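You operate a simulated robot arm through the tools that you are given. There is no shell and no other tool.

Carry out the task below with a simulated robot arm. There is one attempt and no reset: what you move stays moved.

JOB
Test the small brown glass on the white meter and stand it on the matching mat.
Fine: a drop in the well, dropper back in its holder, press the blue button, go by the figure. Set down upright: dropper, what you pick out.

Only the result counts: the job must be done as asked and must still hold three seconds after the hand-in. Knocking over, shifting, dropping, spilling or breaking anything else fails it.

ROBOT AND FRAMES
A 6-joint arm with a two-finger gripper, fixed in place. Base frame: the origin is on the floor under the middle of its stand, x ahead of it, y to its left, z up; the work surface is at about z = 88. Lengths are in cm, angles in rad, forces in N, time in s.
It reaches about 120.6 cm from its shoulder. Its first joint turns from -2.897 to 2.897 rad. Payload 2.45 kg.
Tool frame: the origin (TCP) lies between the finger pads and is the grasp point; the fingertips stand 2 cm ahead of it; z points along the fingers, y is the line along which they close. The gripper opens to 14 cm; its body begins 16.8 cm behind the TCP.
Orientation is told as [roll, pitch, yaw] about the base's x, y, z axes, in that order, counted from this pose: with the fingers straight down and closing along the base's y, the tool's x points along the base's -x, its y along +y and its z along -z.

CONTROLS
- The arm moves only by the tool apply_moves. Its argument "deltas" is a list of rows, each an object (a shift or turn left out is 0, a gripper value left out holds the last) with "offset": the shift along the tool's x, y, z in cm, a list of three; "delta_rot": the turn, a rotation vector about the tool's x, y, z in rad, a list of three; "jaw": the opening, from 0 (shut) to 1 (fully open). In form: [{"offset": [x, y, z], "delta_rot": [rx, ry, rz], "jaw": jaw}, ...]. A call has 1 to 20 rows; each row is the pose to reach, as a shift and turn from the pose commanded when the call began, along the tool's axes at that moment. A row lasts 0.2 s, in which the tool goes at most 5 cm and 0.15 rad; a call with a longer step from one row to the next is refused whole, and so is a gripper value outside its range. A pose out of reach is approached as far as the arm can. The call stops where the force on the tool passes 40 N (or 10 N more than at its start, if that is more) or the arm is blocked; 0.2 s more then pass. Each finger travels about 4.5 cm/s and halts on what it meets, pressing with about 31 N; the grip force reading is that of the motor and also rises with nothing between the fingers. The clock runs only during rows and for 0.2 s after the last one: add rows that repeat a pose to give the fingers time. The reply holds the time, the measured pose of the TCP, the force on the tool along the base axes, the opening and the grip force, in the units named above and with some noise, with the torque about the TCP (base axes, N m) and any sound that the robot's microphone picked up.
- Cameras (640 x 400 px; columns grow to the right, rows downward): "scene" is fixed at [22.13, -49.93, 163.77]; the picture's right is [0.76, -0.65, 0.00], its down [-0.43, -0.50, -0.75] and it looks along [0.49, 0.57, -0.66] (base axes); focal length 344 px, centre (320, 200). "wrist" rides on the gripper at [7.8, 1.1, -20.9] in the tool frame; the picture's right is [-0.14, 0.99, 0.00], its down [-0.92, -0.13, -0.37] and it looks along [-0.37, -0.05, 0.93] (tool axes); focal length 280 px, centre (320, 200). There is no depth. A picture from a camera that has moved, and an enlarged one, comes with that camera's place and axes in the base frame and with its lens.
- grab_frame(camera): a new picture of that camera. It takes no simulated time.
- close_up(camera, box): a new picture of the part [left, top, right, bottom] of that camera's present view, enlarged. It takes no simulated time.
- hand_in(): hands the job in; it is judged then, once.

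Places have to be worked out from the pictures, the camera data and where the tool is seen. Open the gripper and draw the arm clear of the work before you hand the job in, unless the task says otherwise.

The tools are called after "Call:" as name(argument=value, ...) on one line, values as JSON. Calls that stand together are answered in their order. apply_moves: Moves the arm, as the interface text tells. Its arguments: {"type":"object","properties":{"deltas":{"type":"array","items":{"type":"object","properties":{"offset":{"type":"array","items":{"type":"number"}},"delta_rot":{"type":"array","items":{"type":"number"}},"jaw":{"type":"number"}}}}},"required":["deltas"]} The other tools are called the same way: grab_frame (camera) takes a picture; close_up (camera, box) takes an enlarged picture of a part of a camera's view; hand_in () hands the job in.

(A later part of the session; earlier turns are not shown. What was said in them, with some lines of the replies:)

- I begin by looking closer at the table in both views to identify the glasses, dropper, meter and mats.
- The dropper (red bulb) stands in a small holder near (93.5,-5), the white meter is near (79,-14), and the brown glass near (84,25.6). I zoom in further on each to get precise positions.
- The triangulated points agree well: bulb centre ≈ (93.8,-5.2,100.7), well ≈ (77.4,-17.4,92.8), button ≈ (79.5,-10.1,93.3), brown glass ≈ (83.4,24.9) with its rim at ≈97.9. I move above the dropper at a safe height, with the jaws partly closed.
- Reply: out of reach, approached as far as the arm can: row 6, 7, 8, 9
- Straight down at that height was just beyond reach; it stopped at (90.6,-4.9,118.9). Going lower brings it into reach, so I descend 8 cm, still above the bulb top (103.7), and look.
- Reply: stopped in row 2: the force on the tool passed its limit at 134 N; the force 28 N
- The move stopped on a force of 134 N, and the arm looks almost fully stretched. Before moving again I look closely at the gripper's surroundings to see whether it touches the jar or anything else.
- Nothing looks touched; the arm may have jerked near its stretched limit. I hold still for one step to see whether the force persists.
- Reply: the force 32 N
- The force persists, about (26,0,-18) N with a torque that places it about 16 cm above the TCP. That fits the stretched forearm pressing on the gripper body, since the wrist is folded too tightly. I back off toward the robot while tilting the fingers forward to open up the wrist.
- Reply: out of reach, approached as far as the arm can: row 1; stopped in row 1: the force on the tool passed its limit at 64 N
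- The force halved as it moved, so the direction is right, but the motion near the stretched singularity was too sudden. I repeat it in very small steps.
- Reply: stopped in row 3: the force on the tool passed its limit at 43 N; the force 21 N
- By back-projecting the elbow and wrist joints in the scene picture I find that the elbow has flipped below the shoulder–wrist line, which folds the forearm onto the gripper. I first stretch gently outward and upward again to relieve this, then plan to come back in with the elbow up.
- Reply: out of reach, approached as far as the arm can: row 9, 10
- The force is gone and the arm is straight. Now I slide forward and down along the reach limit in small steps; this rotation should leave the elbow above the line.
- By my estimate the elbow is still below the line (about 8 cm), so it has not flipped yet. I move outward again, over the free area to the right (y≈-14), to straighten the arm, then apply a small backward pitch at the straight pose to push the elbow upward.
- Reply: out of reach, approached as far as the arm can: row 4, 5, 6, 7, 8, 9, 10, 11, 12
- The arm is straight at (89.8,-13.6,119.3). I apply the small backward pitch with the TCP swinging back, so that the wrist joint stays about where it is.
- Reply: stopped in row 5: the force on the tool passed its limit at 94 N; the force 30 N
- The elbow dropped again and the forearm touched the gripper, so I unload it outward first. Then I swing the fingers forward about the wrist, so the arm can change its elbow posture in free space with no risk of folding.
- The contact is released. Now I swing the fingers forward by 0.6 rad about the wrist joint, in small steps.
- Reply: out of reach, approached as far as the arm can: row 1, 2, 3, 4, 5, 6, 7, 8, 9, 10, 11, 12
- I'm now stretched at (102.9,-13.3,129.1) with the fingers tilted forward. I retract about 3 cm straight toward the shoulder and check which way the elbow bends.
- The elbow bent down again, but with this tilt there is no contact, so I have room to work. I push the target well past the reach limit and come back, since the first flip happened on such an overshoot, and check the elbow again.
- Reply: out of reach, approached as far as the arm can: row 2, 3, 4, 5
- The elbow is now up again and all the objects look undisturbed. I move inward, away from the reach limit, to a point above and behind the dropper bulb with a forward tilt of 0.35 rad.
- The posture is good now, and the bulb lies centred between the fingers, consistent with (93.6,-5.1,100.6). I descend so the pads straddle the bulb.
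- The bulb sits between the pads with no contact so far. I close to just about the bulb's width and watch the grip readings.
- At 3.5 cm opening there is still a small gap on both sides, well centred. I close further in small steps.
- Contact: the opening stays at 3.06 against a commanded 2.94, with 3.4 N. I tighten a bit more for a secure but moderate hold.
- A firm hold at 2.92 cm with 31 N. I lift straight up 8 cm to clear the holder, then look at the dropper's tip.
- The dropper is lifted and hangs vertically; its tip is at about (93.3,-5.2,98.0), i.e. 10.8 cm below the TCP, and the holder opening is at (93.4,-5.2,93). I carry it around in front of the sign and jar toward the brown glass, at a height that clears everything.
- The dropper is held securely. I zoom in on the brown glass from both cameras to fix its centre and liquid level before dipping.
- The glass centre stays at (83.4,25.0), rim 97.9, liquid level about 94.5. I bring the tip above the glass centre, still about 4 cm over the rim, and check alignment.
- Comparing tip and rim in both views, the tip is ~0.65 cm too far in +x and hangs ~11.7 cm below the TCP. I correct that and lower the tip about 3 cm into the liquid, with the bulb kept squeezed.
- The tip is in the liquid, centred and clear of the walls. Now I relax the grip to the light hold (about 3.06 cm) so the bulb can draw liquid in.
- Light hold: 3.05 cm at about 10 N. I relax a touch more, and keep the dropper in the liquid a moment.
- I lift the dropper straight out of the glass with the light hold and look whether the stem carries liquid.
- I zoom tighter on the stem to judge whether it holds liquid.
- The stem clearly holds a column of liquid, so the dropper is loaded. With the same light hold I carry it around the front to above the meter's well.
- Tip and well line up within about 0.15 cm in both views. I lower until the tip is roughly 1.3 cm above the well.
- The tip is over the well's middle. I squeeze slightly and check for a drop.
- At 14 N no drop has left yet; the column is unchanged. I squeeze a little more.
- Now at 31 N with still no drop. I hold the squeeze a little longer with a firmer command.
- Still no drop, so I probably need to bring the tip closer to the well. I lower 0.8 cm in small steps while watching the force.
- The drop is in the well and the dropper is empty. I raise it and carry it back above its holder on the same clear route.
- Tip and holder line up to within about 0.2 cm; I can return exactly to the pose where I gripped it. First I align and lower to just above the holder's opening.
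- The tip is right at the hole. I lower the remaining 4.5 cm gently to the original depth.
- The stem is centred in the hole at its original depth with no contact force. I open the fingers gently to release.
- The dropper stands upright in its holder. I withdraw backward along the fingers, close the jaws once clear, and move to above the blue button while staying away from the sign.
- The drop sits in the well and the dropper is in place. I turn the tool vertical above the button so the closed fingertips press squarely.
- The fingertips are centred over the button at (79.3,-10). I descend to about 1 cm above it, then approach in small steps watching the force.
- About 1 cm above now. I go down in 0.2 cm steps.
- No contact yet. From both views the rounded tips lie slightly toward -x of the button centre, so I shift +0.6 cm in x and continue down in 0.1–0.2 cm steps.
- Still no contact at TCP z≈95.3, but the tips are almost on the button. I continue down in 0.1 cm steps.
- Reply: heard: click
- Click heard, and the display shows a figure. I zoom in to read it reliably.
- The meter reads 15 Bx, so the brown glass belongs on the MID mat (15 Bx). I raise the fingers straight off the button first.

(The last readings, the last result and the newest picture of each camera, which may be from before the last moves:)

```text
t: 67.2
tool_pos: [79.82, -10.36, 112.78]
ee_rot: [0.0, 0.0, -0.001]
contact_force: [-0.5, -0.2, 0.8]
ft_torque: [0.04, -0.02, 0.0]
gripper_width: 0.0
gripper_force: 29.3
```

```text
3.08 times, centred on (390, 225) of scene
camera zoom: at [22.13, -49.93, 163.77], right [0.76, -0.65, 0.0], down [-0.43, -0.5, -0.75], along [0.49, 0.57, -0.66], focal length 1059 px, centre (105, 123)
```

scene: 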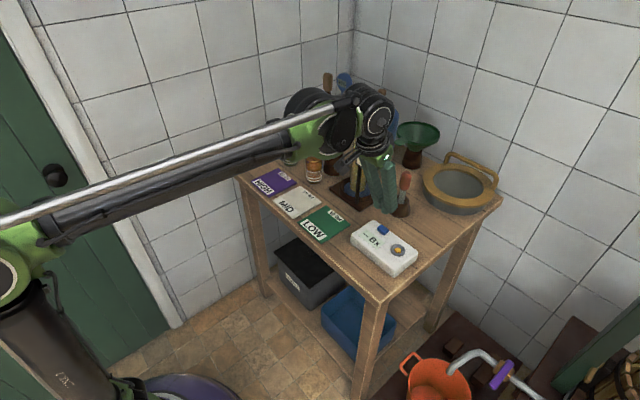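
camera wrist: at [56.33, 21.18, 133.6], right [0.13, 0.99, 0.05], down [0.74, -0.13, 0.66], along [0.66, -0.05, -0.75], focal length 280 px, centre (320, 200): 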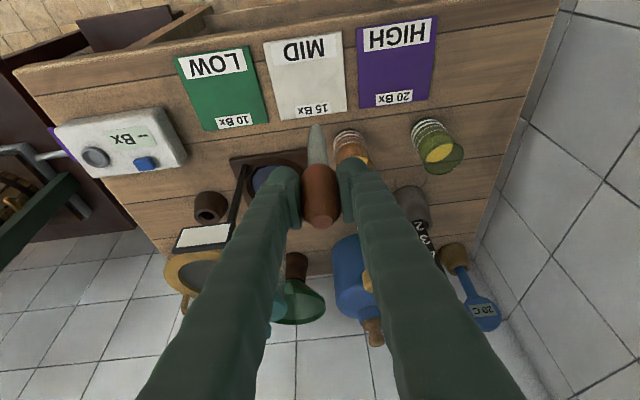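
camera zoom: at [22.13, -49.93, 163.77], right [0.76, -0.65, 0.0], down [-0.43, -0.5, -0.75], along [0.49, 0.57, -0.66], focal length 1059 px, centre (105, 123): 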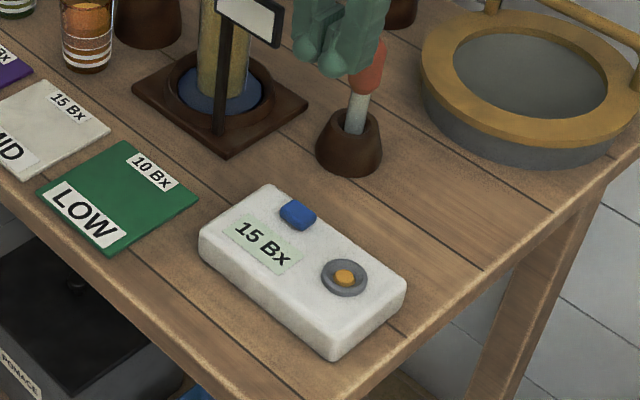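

The meter stands untouched and still shows 15 Bx. I back toward the robot, tilt the fingers forward again and travel over to in front of the brown glass, opening the jaws there.

Call:
apply_moves(deltas=[{"offset": [2.5, 0, -0.5], "delta_rot": [0, -0.09, 0]}, {"offset": [5, 0, -1], "delta_rot": [0, -0.18, 0]}, {"offset": [7.5, 0, -1.5], "delta_rot": [0, -0.27, 0]}, {"offset": [10, 0, -2], "delta_rot": [0, -0.354, 0]}, {"offset": [10, 3.5, -2], "delta_rot": [0, -0.354, 0]}, {"offset": [10, 7, -2], "delta_rot": [0, -0.354, 0]}, {"offset": [10, 10.6, -2], "delta_rot": [0, -0.354, 0]}, {"offset": [10, 14.1, -2], "delta_rot": [0, -0.354, 0]}, {"offset": [10, 17.7, -2], "delta_rot": [0, -0.354, 0]}, {"offset": [10, 21.2, -2], "delta_rot": [0, -0.354, 0]}, {"offset": [10, 24.7, -2], "delta_rot": [0, -0.354, 0]}, {"offset": [10, 28.2, -2], "delta_rot": [0, -0.354, 0]}, {"offset": [10, 31.8, -2], "delta_rot": [0, -0.354, 0], "jaw": 0.3}, {"offset": [10, 35.3, -2], "delta_rot": [0, -0.354, 0], "jaw": 0.64}, {"offset": [10, 35.3, -2], "delta_rot": [0, -0.354, 0], "jaw": 0.64}, {"offset": [10, 35.3, -2], "delta_rot": [0, -0.354, 0], "jaw": 0.64}])

Call:
grab_frame(camera="scene")

Call:
grab_frame(camera="wrist")

```text
t: 70.6
tool_pos: [69.87, 25.04, 114.95]
ee_rot: [-0.003, -0.353, 0.002]
contact_force: [0.3, 0.3, 0.1]
ft_torque: [0.01, -0.02, 0.01]
gripper_width: 8.63
gripper_force: 0.0
```

```text
taken
```

scene: 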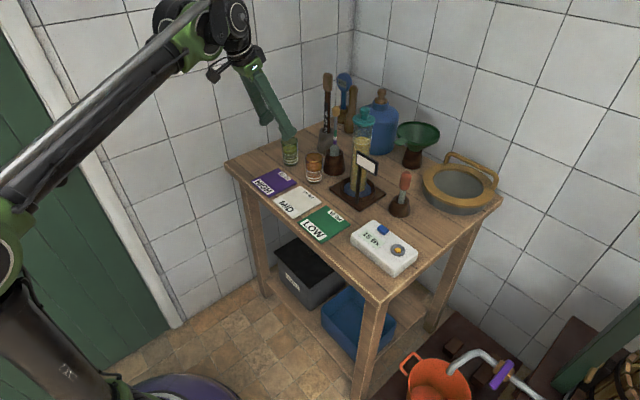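

```text
taken
camera wrist: at [55.31, 26.09, 131.64], right [0.13, 0.99, 0.05], down [0.74, -0.13, 0.66], along [0.66, -0.05, -0.75], focal length 280 px, centre (320, 200)
```

wrist: 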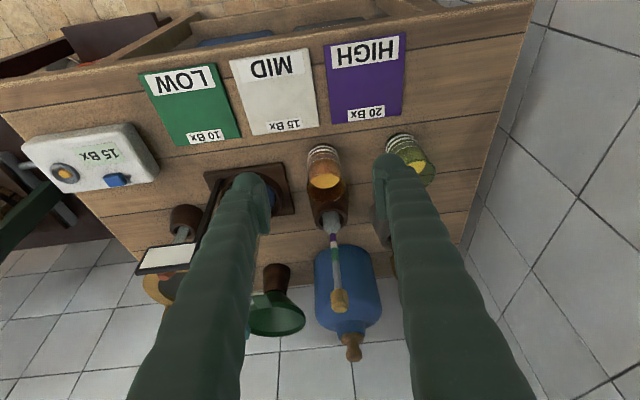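

I zoom in on the glass and the MID mat from here to fix both places accurately.

Call:
close_up(camera="wrist", box=[210, 20, 420, 220])

Call:
close_up(camera="scene", box=[235, 145, 355, 245])

```text
2.00 times, centred on (315, 120) of wrist
camera zoom: at [55.31, 26.09, 131.64], right [0.13, 0.99, 0.05], down [0.74, -0.13, 0.66], along [0.66, -0.05, -0.75], focal length 561 px, centre (330, 360)
```

zoom: 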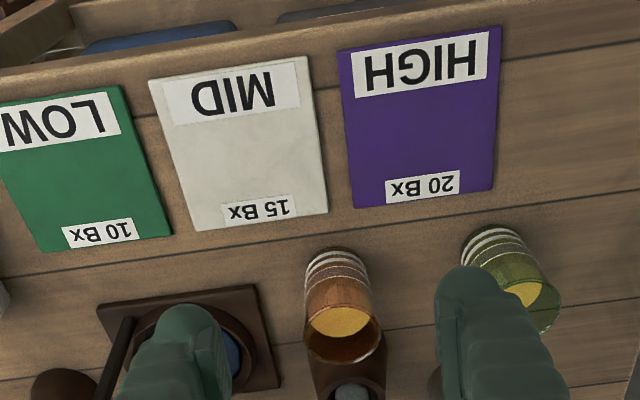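

```text
4.00 times, centred on (295, 195) of scene
camera zoom: at [22.13, -49.93, 163.77], right [0.76, -0.65, 0.0], down [-0.43, -0.5, -0.75], along [0.49, 0.57, -0.66], focal length 1377 px, centre (420, 220)
```

zoom: 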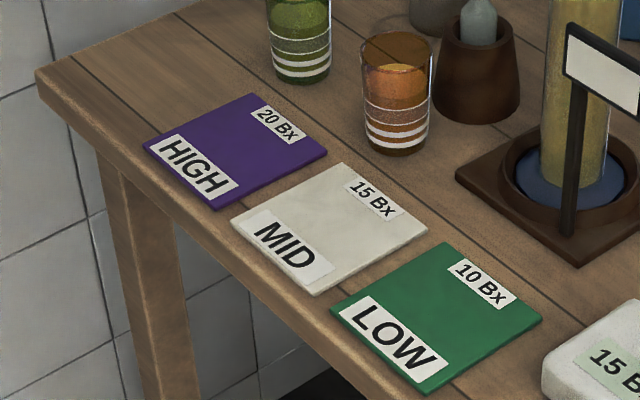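

The glass is at (83.45,25.1); the MID mat spans x 65.6–77.6 and y 13.9–25.1, so its centre is about (71.6,19.5). I move to the pre-grasp point behind and above the glass.

Call:
apply_moves(deltas=[{"offset": [-1.2, 0.05, 2.7]}, {"offset": [-2.4, 0.05, 5.4]}, {"offset": [-3.5, 0.05, 8.1]}, {"offset": [-4.7, 0.05, 10.8]}, {"offset": [-5.82, 0.05, 13.39]}, {"offset": [-5.82, 0.05, 13.39]}])

Call:
close_up(camera="wrist", box=[220, 60, 420, 240])

Call:
close_up(camera="scene", box=[260, 90, 360, 190])

```text
t: 72.0
tool_pos: [79.73, 25.2, 104.24]
ee_rot: [-0.002, -0.351, 0.001]
contact_force: [-0.6, 0.4, -0.4]
ft_torque: [0.04, 0.0, 0.02]
gripper_width: 8.95
gripper_force: 0.1
```

```text
2.22 times, centred on (320, 150) of wrist
camera zoom: at [65.15, 26.13, 121.07], right [0.13, 0.99, 0.05], down [0.74, -0.13, 0.66], along [0.66, -0.05, -0.75], focal length 623 px, centre (320, 311)
```

zoom: 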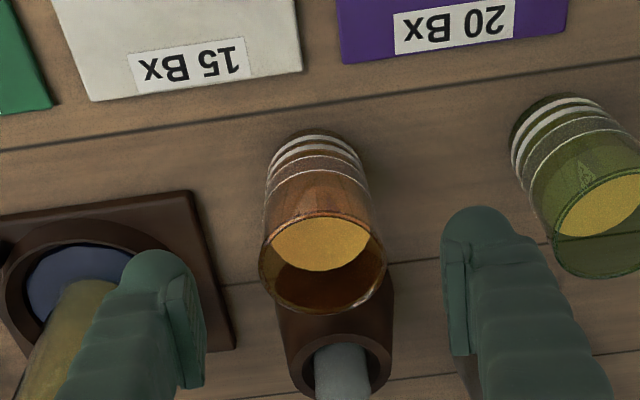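

```text
4.00 times, centred on (310, 140) of scene
camera zoom: at [22.13, -49.93, 163.77], right [0.76, -0.65, 0.0], down [-0.43, -0.5, -0.75], along [0.49, 0.57, -0.66], focal length 1377 px, centre (360, 440)
```

zoom: 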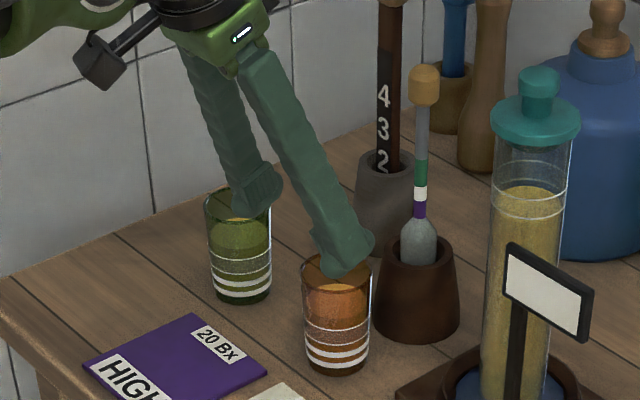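

The glass is centred between the fingers. I advance 10 cm along the finger direction so the pads straddle the upper part of the glass.

Call:
apply_moves(deltas=[{"offset": [0, -0.1, 2]}, {"offset": [0, -0.1, 4]}, {"offset": [0, -0.1, 6]}, {"offset": [0, -0.1, 8]}, {"offset": [0, -0.1, 10]}, {"offset": [0, -0.1, 10]}])

Call:
close_up(camera="wrist", box=[220, 80, 420, 260])

Call:
close_up(camera="scene", box=[260, 90, 360, 190])

```text
t: 73.4
tool_pos: [83.48, 25.02, 94.81]
ee_rot: [-0.002, -0.353, 0.0]
contact_force: [-0.6, 0.8, 1.2]
ft_torque: [-0.01, -0.03, 0.01]
gripper_width: 8.96
gripper_force: 0.0
```

```text
2.22 times, centred on (320, 170) of wrist
camera zoom: at [68.9, 26.11, 111.62], right [0.13, 0.99, 0.05], down [0.74, -0.13, 0.66], along [0.66, -0.05, -0.75], focal length 623 px, centre (320, 267)
```

zoom: 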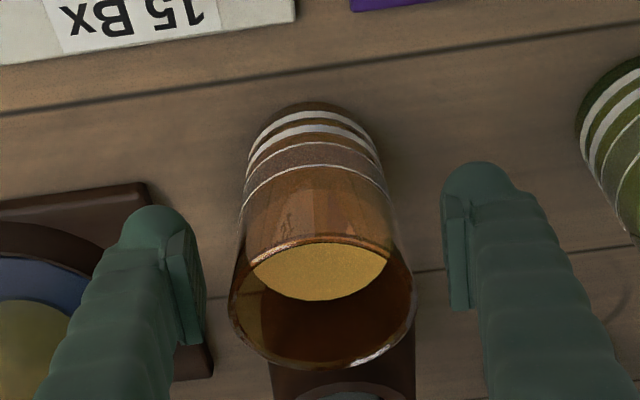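

```text
4.00 times, centred on (310, 140) of scene
camera zoom: at [22.13, -49.93, 163.77], right [0.76, -0.65, 0.0], down [-0.43, -0.5, -0.75], along [0.49, 0.57, -0.66], focal length 1377 px, centre (360, 440)
```

zoom: 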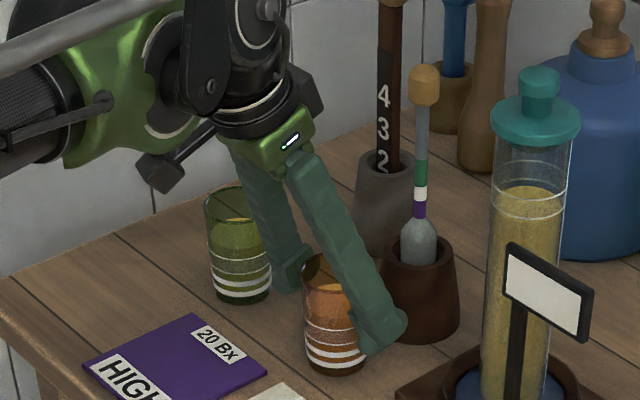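

The pads straddle the glass symmetrically. I close to about 6.4 cm, then in fine steps until a gentle contact.

Call:
apply_moves(deltas=[{"jaw": 0.56}, {"jaw": 0.5}, {"jaw": 0.46}, {"jaw": 0.46}])

Call:
close_up(camera="wrist", box=[220, 80, 420, 260])

```text
t: 74.4
tool_pos: [83.51, 24.95, 94.81]
ee_rot: [-0.003, -0.353, 0.0]
contact_force: [-0.3, -1.0, -0.4]
ft_torque: [0.01, -0.03, -0.01]
gripper_width: 6.52
gripper_force: 12.7
```

```text
2.22 times, centred on (320, 170) of wrist
camera zoom: at [68.88, 26.11, 111.64], right [0.13, 0.99, 0.05], down [0.74, -0.13, 0.66], along [0.66, -0.05, -0.75], focal length 623 px, centre (320, 267)
```

zoom: 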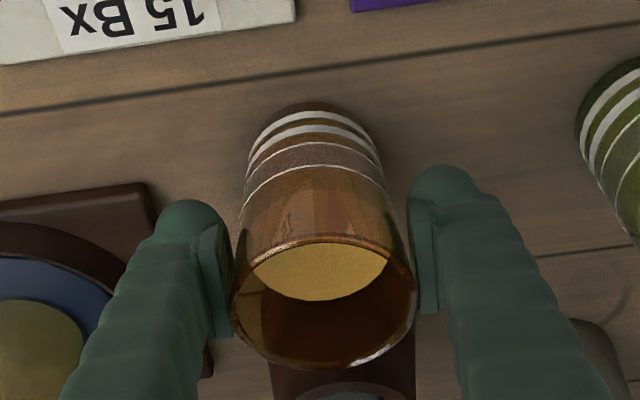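

Gentle contact at 6.52 cm with about 13 N. I tighten very slightly for a secure hold and lift 1 cm to test.

Call:
apply_moves(deltas=[{"jaw": 0.455}, {"jaw": 0.455}, {"offset": [-0.07, 0, -0.19], "jaw": 0.455}, {"offset": [-0.14, 0, -0.38], "jaw": 0.455}, {"offset": [-0.24, 0, -0.66], "jaw": 0.455}, {"offset": [-0.35, 0, -0.94], "jaw": 0.455}, {"offset": [-0.35, 0, -0.94], "jaw": 0.455}])

Call:
close_up(camera="scene", box=[260, 90, 360, 190])

Call:
close_up(camera="wrist", box=[220, 80, 420, 260])

```text
t: 76.0
tool_pos: [83.3, 25.03, 95.81]
ee_rot: [-0.001, -0.355, 0.001]
contact_force: [-0.6, -0.4, -2.6]
ft_torque: [-0.01, -0.04, 0.03]
gripper_width: 6.49
gripper_force: 31.1
```

```text
4.00 times, centred on (310, 140) of scene
camera zoom: at [22.13, -49.93, 163.77], right [0.76, -0.65, 0.0], down [-0.43, -0.5, -0.75], along [0.49, 0.57, -0.66], focal length 1377 px, centre (360, 440)
```

zoom: 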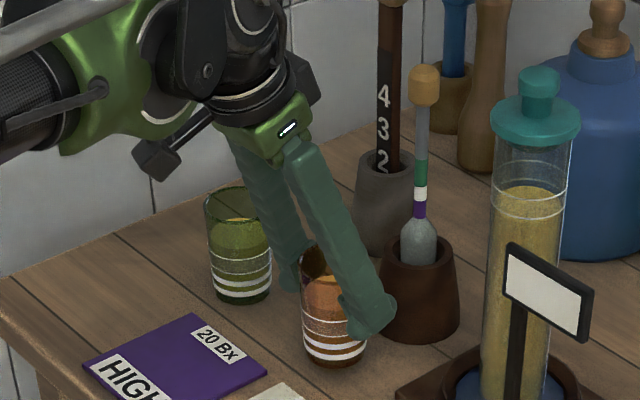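

```text
2.22 times, centred on (320, 170) of wrist
camera zoom: at [68.73, 26.18, 112.65], right [0.13, 0.99, 0.05], down [0.74, -0.13, 0.66], along [0.66, -0.05, -0.75], focal length 623 px, centre (320, 267)
```

zoom: 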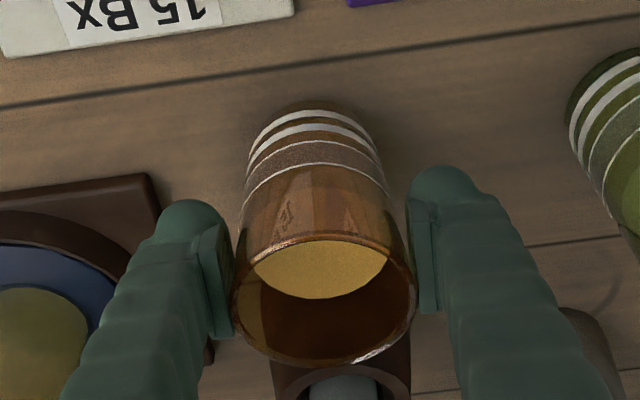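

The glass is held (about 2.6 N weight on the sensor) and stays fixed in the grip. I lift it further and carry it slowly, upright, to above the MID mat's centre.

Call:
apply_moves(deltas=[{"offset": [-0.17, 0, -0.47]}, {"offset": [-0.45, 0, -1.22]}, {"offset": [-0.8, 0, -2.16]}, {"offset": [-1.14, 0, -3.1]}, {"offset": [-1.39, 0, -3.75]}, {"offset": [-1.46, 0, -3.94]}, {"offset": [-1.13, -0.17, -4.06]}, {"offset": [-0.35, -0.55, -4.35]}, {"offset": [0.76, -1.1, -4.76]}, {"offset": [1.99, -1.7, -5.21]}, {"offset": [3.21, -2.31, -5.67]}, {"offset": [4.43, -2.92, -6.12]}, {"offset": [5.66, -3.52, -6.57]}, {"offset": [6.88, -4.13, -7.02]}, {"offset": [7.99, -4.68, -7.43]}, {"offset": [8.88, -5.12, -7.76]}, {"offset": [9.44, -5.39, -7.97]}, {"offset": [9.66, -5.5, -8.05]}, {"offset": [9.66, -5.5, -8.05]}])

Call:
close_up(camera="scene", box=[240, 100, 360, 240])

Call:
grab_frame(camera="wrist")

```text
t: 80.0
tool_pos: [71.55, 19.69, 100.0]
ee_rot: [-0.001, -0.351, 0.001]
contact_force: [0.9, -0.5, -2.8]
ft_torque: [0.0, -0.05, 0.0]
gripper_width: 6.49
gripper_force: 31.4
```

```text
2.86 times, centred on (300, 170) of scene
camera zoom: at [22.13, -49.93, 163.77], right [0.76, -0.65, 0.0], down [-0.43, -0.5, -0.75], along [0.49, 0.57, -0.66], focal length 984 px, centre (377, 286)
```

zoom: 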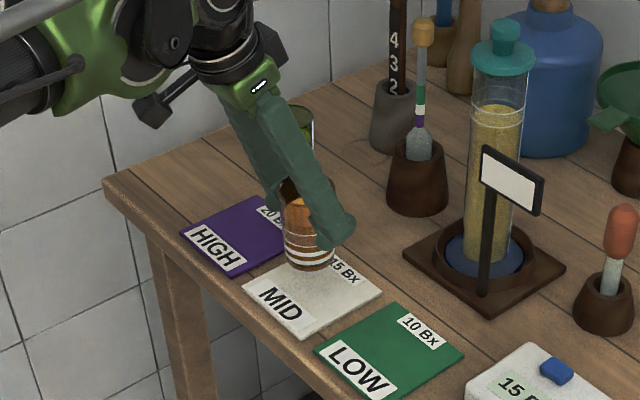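

```text
taken
camera wrist: at [56.98, 20.65, 116.88], right [0.13, 0.99, 0.05], down [0.74, -0.13, 0.66], along [0.66, -0.05, -0.75], focal length 280 px, centre (320, 200)
```

wrist: 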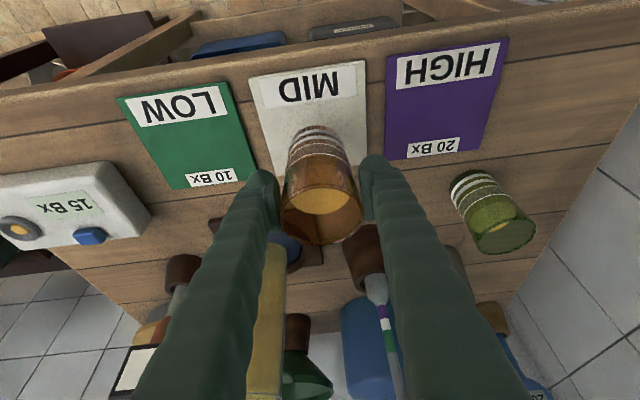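

The glass hangs over the middle of the MID mat. I lower it to just above the mat.

Call:
apply_moves(deltas=[{"offset": [0.17, 0, 0.47]}, {"offset": [0.45, 0, 1.22]}, {"offset": [0.8, 0, 2.16]}, {"offset": [1.11, 0, 3.0]}, {"offset": [1.32, 0, 3.56]}, {"offset": [1.39, 0, 3.75]}, {"offset": [1.39, 0, 3.75]}])

Call:
close_up(camera="scene", box=[250, 130, 340, 230])

Call:
close_up(camera="wrist", box=[220, 20, 420, 240])

```text
t: 81.6
tool_pos: [71.64, 19.64, 96.09]
ee_rot: [-0.001, -0.353, 0.001]
contact_force: [0.1, -0.2, -2.3]
ft_torque: [0.03, 0.03, 0.02]
gripper_width: 6.46
gripper_force: 30.8
```

```text
4.00 times, centred on (295, 180) of scene
camera zoom: at [22.13, -49.93, 163.77], right [0.76, -0.65, 0.0], down [-0.43, -0.5, -0.75], along [0.49, 0.57, -0.66], focal length 1377 px, centre (420, 280)
```

zoom: 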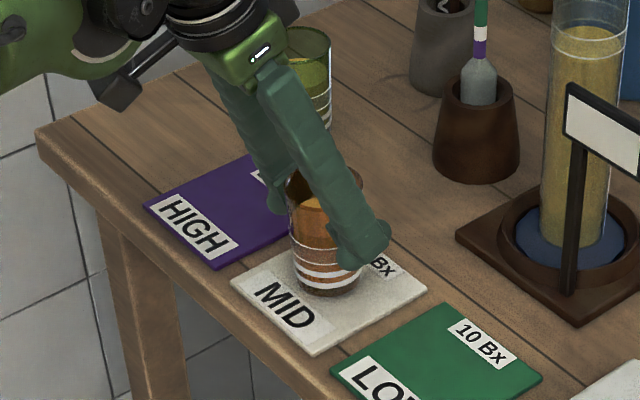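

```text
1.82 times, centred on (320, 130) of wrist
camera zoom: at [57.04, 20.69, 112.9], right [0.13, 0.99, 0.05], down [0.74, -0.13, 0.66], along [0.66, -0.05, -0.75], focal length 510 px, centre (320, 327)
```

zoom: 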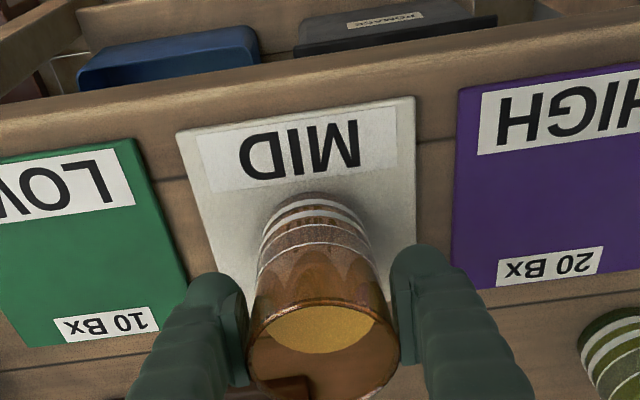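

Nearly down and well centred on the mat. I lower in 0.1 cm steps until the weight comes off the sensor.

Call:
apply_moves(deltas=[{"offset": [0.035, 0, 0.094]}, {"offset": [0.07, 0, 0.188]}, {"offset": [0.104, 0, 0.281]}, {"offset": [0.139, 0, 0.375]}, {"offset": [0.173, 0, 0.469]}, {"offset": [0.208, 0, 0.563]}])

```text
t: 83.0
tool_pos: [71.66, 19.58, 95.52]
ee_rot: [-0.002, -0.353, 0.0]
contact_force: [3.6, 2.4, 7.4]
ft_torque: [0.23, 0.01, -0.06]
gripper_width: 6.49
gripper_force: 30.9
```

Contact with the mat (force now +7 N). I ease up slightly to take off the pressing force before releasing.

Call:
apply_moves(deltas=[{"offset": [-0.02, 0, -0.05]}, {"offset": [-0.02, 0, -0.05]}])

Call:
close_up(camera="scene", box=[250, 130, 340, 230])

```text
t: 83.6
tool_pos: [71.5, 19.58, 95.5]
ee_rot: [0.001, -0.356, 0.0]
contact_force: [6.8, 1.0, 14.9]
ft_torque: [0.04, -0.11, -0.04]
gripper_width: 6.47
gripper_force: 30.5
```

```text
4.00 times, centred on (295, 180) of scene
camera zoom: at [22.13, -49.93, 163.77], right [0.76, -0.65, 0.0], down [-0.43, -0.5, -0.75], along [0.49, 0.57, -0.66], focal length 1377 px, centre (420, 280)
```

zoom: 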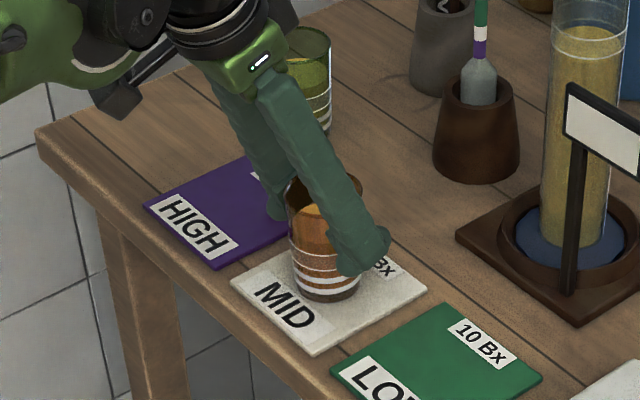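

The force still rises as the arm settles, so I raise a bit more.

Call:
apply_moves(deltas=[{"offset": [-0.03, 0, -0.08]}, {"offset": [-0.05, 0, -0.13]}, {"offset": [-0.05, 0, -0.13]}])

```text
t: 84.4
tool_pos: [71.56, 19.59, 95.63]
ee_rot: [0.0, -0.351, 0.002]
contact_force: [0.1, 0.6, -2.2]
ft_torque: [0.0, -0.03, 0.01]
gripper_width: 6.48
gripper_force: 31.0
```

Now the weight is on the gripper again, so contact is less than 0.1 cm below. I lower by 0.06 cm and check.

Call:
apply_moves(deltas=[{"offset": [0.02, 0, 0.06]}, {"offset": [0.02, 0, 0.06]}, {"offset": [0.02, 0, 0.06]}])

```text
t: 85.2
tool_pos: [71.55, 19.59, 95.53]
ee_rot: [-0.001, -0.353, 0.0]
contact_force: [-0.6, -0.2, -3.4]
ft_torque: [0.02, 0.02, 0.02]
gripper_width: 6.48
gripper_force: 31.5
```

Call:
apply_moves(deltas=[{"offset": [0.015, 0, 0.04]}, {"offset": [0.015, 0, 0.04]}, {"offset": [0.015, 0, 0.04]}])

```text
t: 86.0
tool_pos: [71.52, 19.52, 95.65]
ee_rot: [-0.003, -0.352, -0.001]
contact_force: [0.2, 0.5, -3.1]
ft_torque: [-0.01, -0.02, -0.01]
gripper_width: 6.45
gripper_force: 31.5
```

The weight is still on the gripper (-3 N), so the base is just off the mat; I lower another 0.05 cm.

Call:
apply_moves(deltas=[{"offset": [0.017, 0, 0.047]}, {"offset": [0.017, 0, 0.047]}, {"offset": [0.017, 0, 0.047]}])

```text
t: 86.8
tool_pos: [71.64, 19.63, 95.51]
ee_rot: [0.0, -0.352, 0.001]
contact_force: [-1.7, 0.6, 3.2]
ft_torque: [0.04, 0.19, 0.0]
gripper_width: 6.47
gripper_force: 31.0
```

Light contact (+3 N): the glass stands on the mat. I open the fingers gradually.

Call:
apply_moves(deltas=[{"jaw": 0.46}, {"jaw": 0.463}, {"jaw": 0.466}, {"jaw": 0.47}, {"jaw": 0.48}, {"jaw": 0.5}, {"jaw": 0.53}, {"jaw": 0.57}, {"jaw": 0.61}, {"jaw": 0.64}, {"jaw": 0.64}])

Call:
close_up(camera="scene", box=[250, 130, 340, 230])

Call:
close_up(camera="wrist", box=[220, 20, 420, 240])

```text
t: 89.2
tool_pos: [71.59, 19.53, 95.46]
ee_rot: [0.0, -0.355, 0.0]
contact_force: [-0.1, -0.3, 0.2]
ft_torque: [-0.02, -0.01, -0.02]
gripper_width: 8.95
gripper_force: 0.0
```

```text
4.00 times, centred on (295, 180) of scene
camera zoom: at [22.13, -49.93, 163.77], right [0.76, -0.65, 0.0], down [-0.43, -0.5, -0.75], along [0.49, 0.57, -0.66], focal length 1377 px, centre (420, 280)
```

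zoom: 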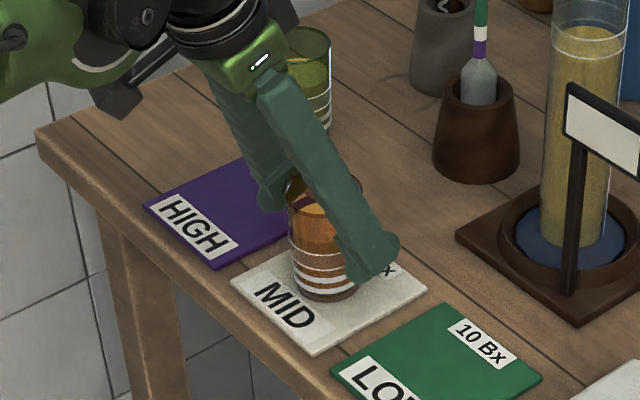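

```text
1.82 times, centred on (320, 130) of wrist
camera zoom: at [56.97, 20.68, 112.32], right [0.13, 0.99, 0.05], down [0.74, -0.13, 0.66], along [0.66, -0.05, -0.75], focal length 510 px, centre (320, 327)
```

zoom: 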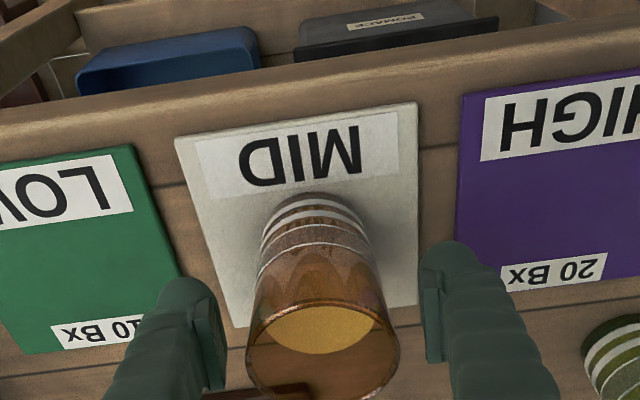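

The glass stands upright on the MID mat, and the fingers are clear of it on both sides. I withdraw backward along the finger direction and then up and away.

Call:
apply_moves(deltas=[{"offset": [0, 0, -1.5]}, {"offset": [0, 0, -3.5]}, {"offset": [0, 0, -6]}, {"offset": [0, 0, -9]}, {"offset": [0, 0, -12]}, {"offset": [0, 0, -15]}, {"offset": [0, 0, -18]}, {"offset": [0, 0, -22]}, {"offset": [0, 0, -26]}, {"offset": [0, 0, -26]}])

Call:
grab_frame(camera="scene")

Call:
grab_frame(camera="wrist")

Call:
close_up(camera="scene", box=[230, 70, 510, 290])

```text
t: 91.4
tool_pos: [62.56, 19.56, 119.53]
ee_rot: [-0.002, -0.352, 0.0]
contact_force: [-1.2, -0.7, -0.1]
ft_torque: [-0.01, 0.01, 0.01]
gripper_width: 8.95
gripper_force: 0.1
```

```text
taken
```

scene: 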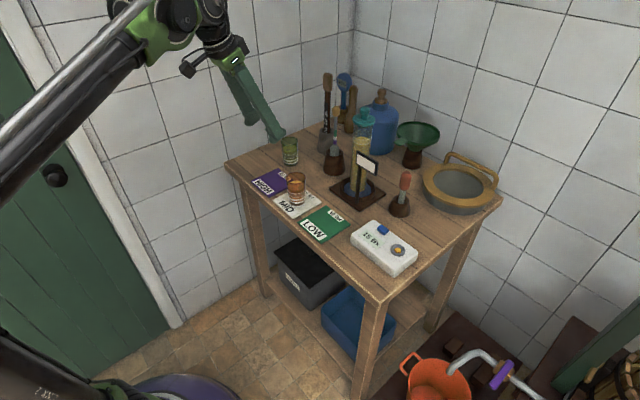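

```text
taken
camera wrist: at [47.88, 20.65, 136.48], right [0.13, 0.99, 0.05], down [0.74, -0.13, 0.66], along [0.66, -0.05, -0.75], focal length 280 px, centre (320, 200)
```

wrist: 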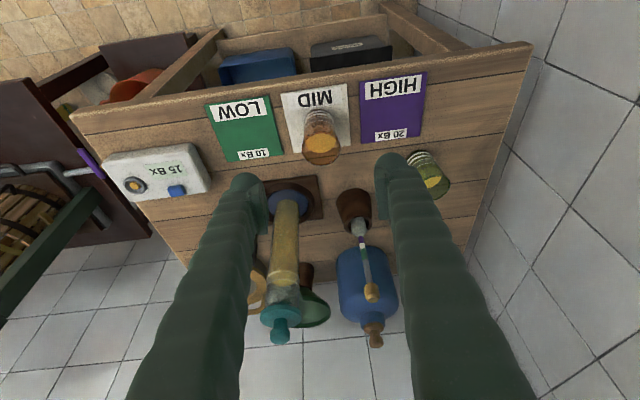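

```text
1.82 times, centred on (370, 180) of scene
camera zoom: at [22.13, -49.93, 163.77], right [0.76, -0.65, 0.0], down [-0.43, -0.5, -0.75], along [0.49, 0.57, -0.66], focal length 626 px, centre (229, 236)
```

zoom: 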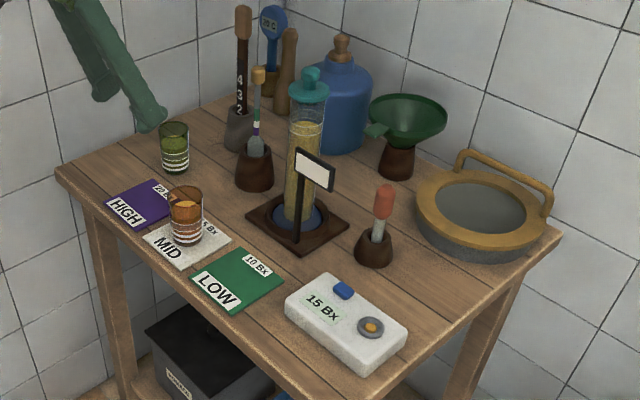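

Everything stands in place: the glass upright on MID, the dropper in its holder, the meter at 15 Bx. I take a last close look at the glass and the dropper before handing in.

Call:
close_up(camera="scene", box=[255, 155, 345, 225])

Call:
close_up(camera="scene", box=[370, 160, 440, 220])

```text
5.71 times, centred on (300, 190) of scene
camera zoom: at [22.13, -49.93, 163.77], right [0.76, -0.65, 0.0], down [-0.43, -0.5, -0.75], along [0.49, 0.57, -0.66], focal length 1967 px, centre (434, 257)
```

zoom: 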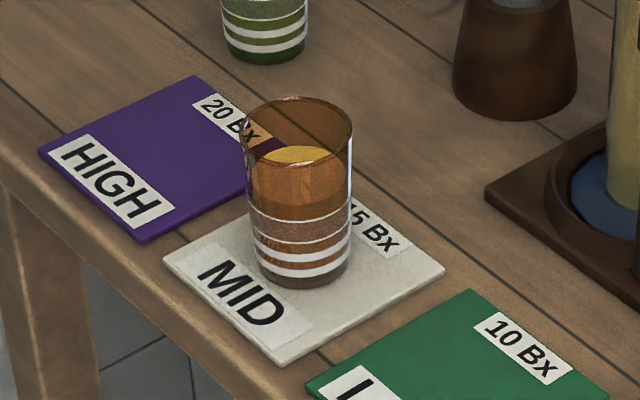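

```text
6.67 times, centred on (405, 190) of scene
camera zoom: at [22.13, -49.93, 163.77], right [0.76, -0.65, 0.0], down [-0.43, -0.5, -0.75], along [0.49, 0.57, -0.66], focal length 2295 px, centre (-247, 267)
```

zoom: 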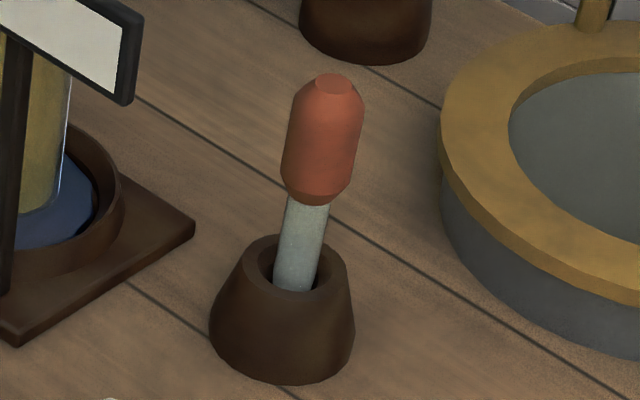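

The glass stands upright on the MID mat, the dropper is back in its holder as at the start, and the gripper is open and clear of the work. I hand the job in.

Call:
hand_in()

```text
The job is handed in.
```

The brown glass tested at 15 Bx, so I stood it upright near the middle of the MID (15 Bx) mat. I have handed the job in; no verdict came back.

- **Test:** The dropper put one drop in the meter's well. I then returned it to its holder and pressed the blue button. The meter clicked and showed 15 Bx.
- **Set down:** The last pictures show the glass and the dropper both upright. The meter and the other items on the table look unmoved.
- **Arm trouble early on:** Before I touched anything, the arm over-stretched and its elbow flipped. The forearm then pressed against the gripper with spikes of up to 134 N. I worked it back into its normal posture, and the pictures showed nothing on the table disturbed.

The gripper is open and drawn clear of the work.
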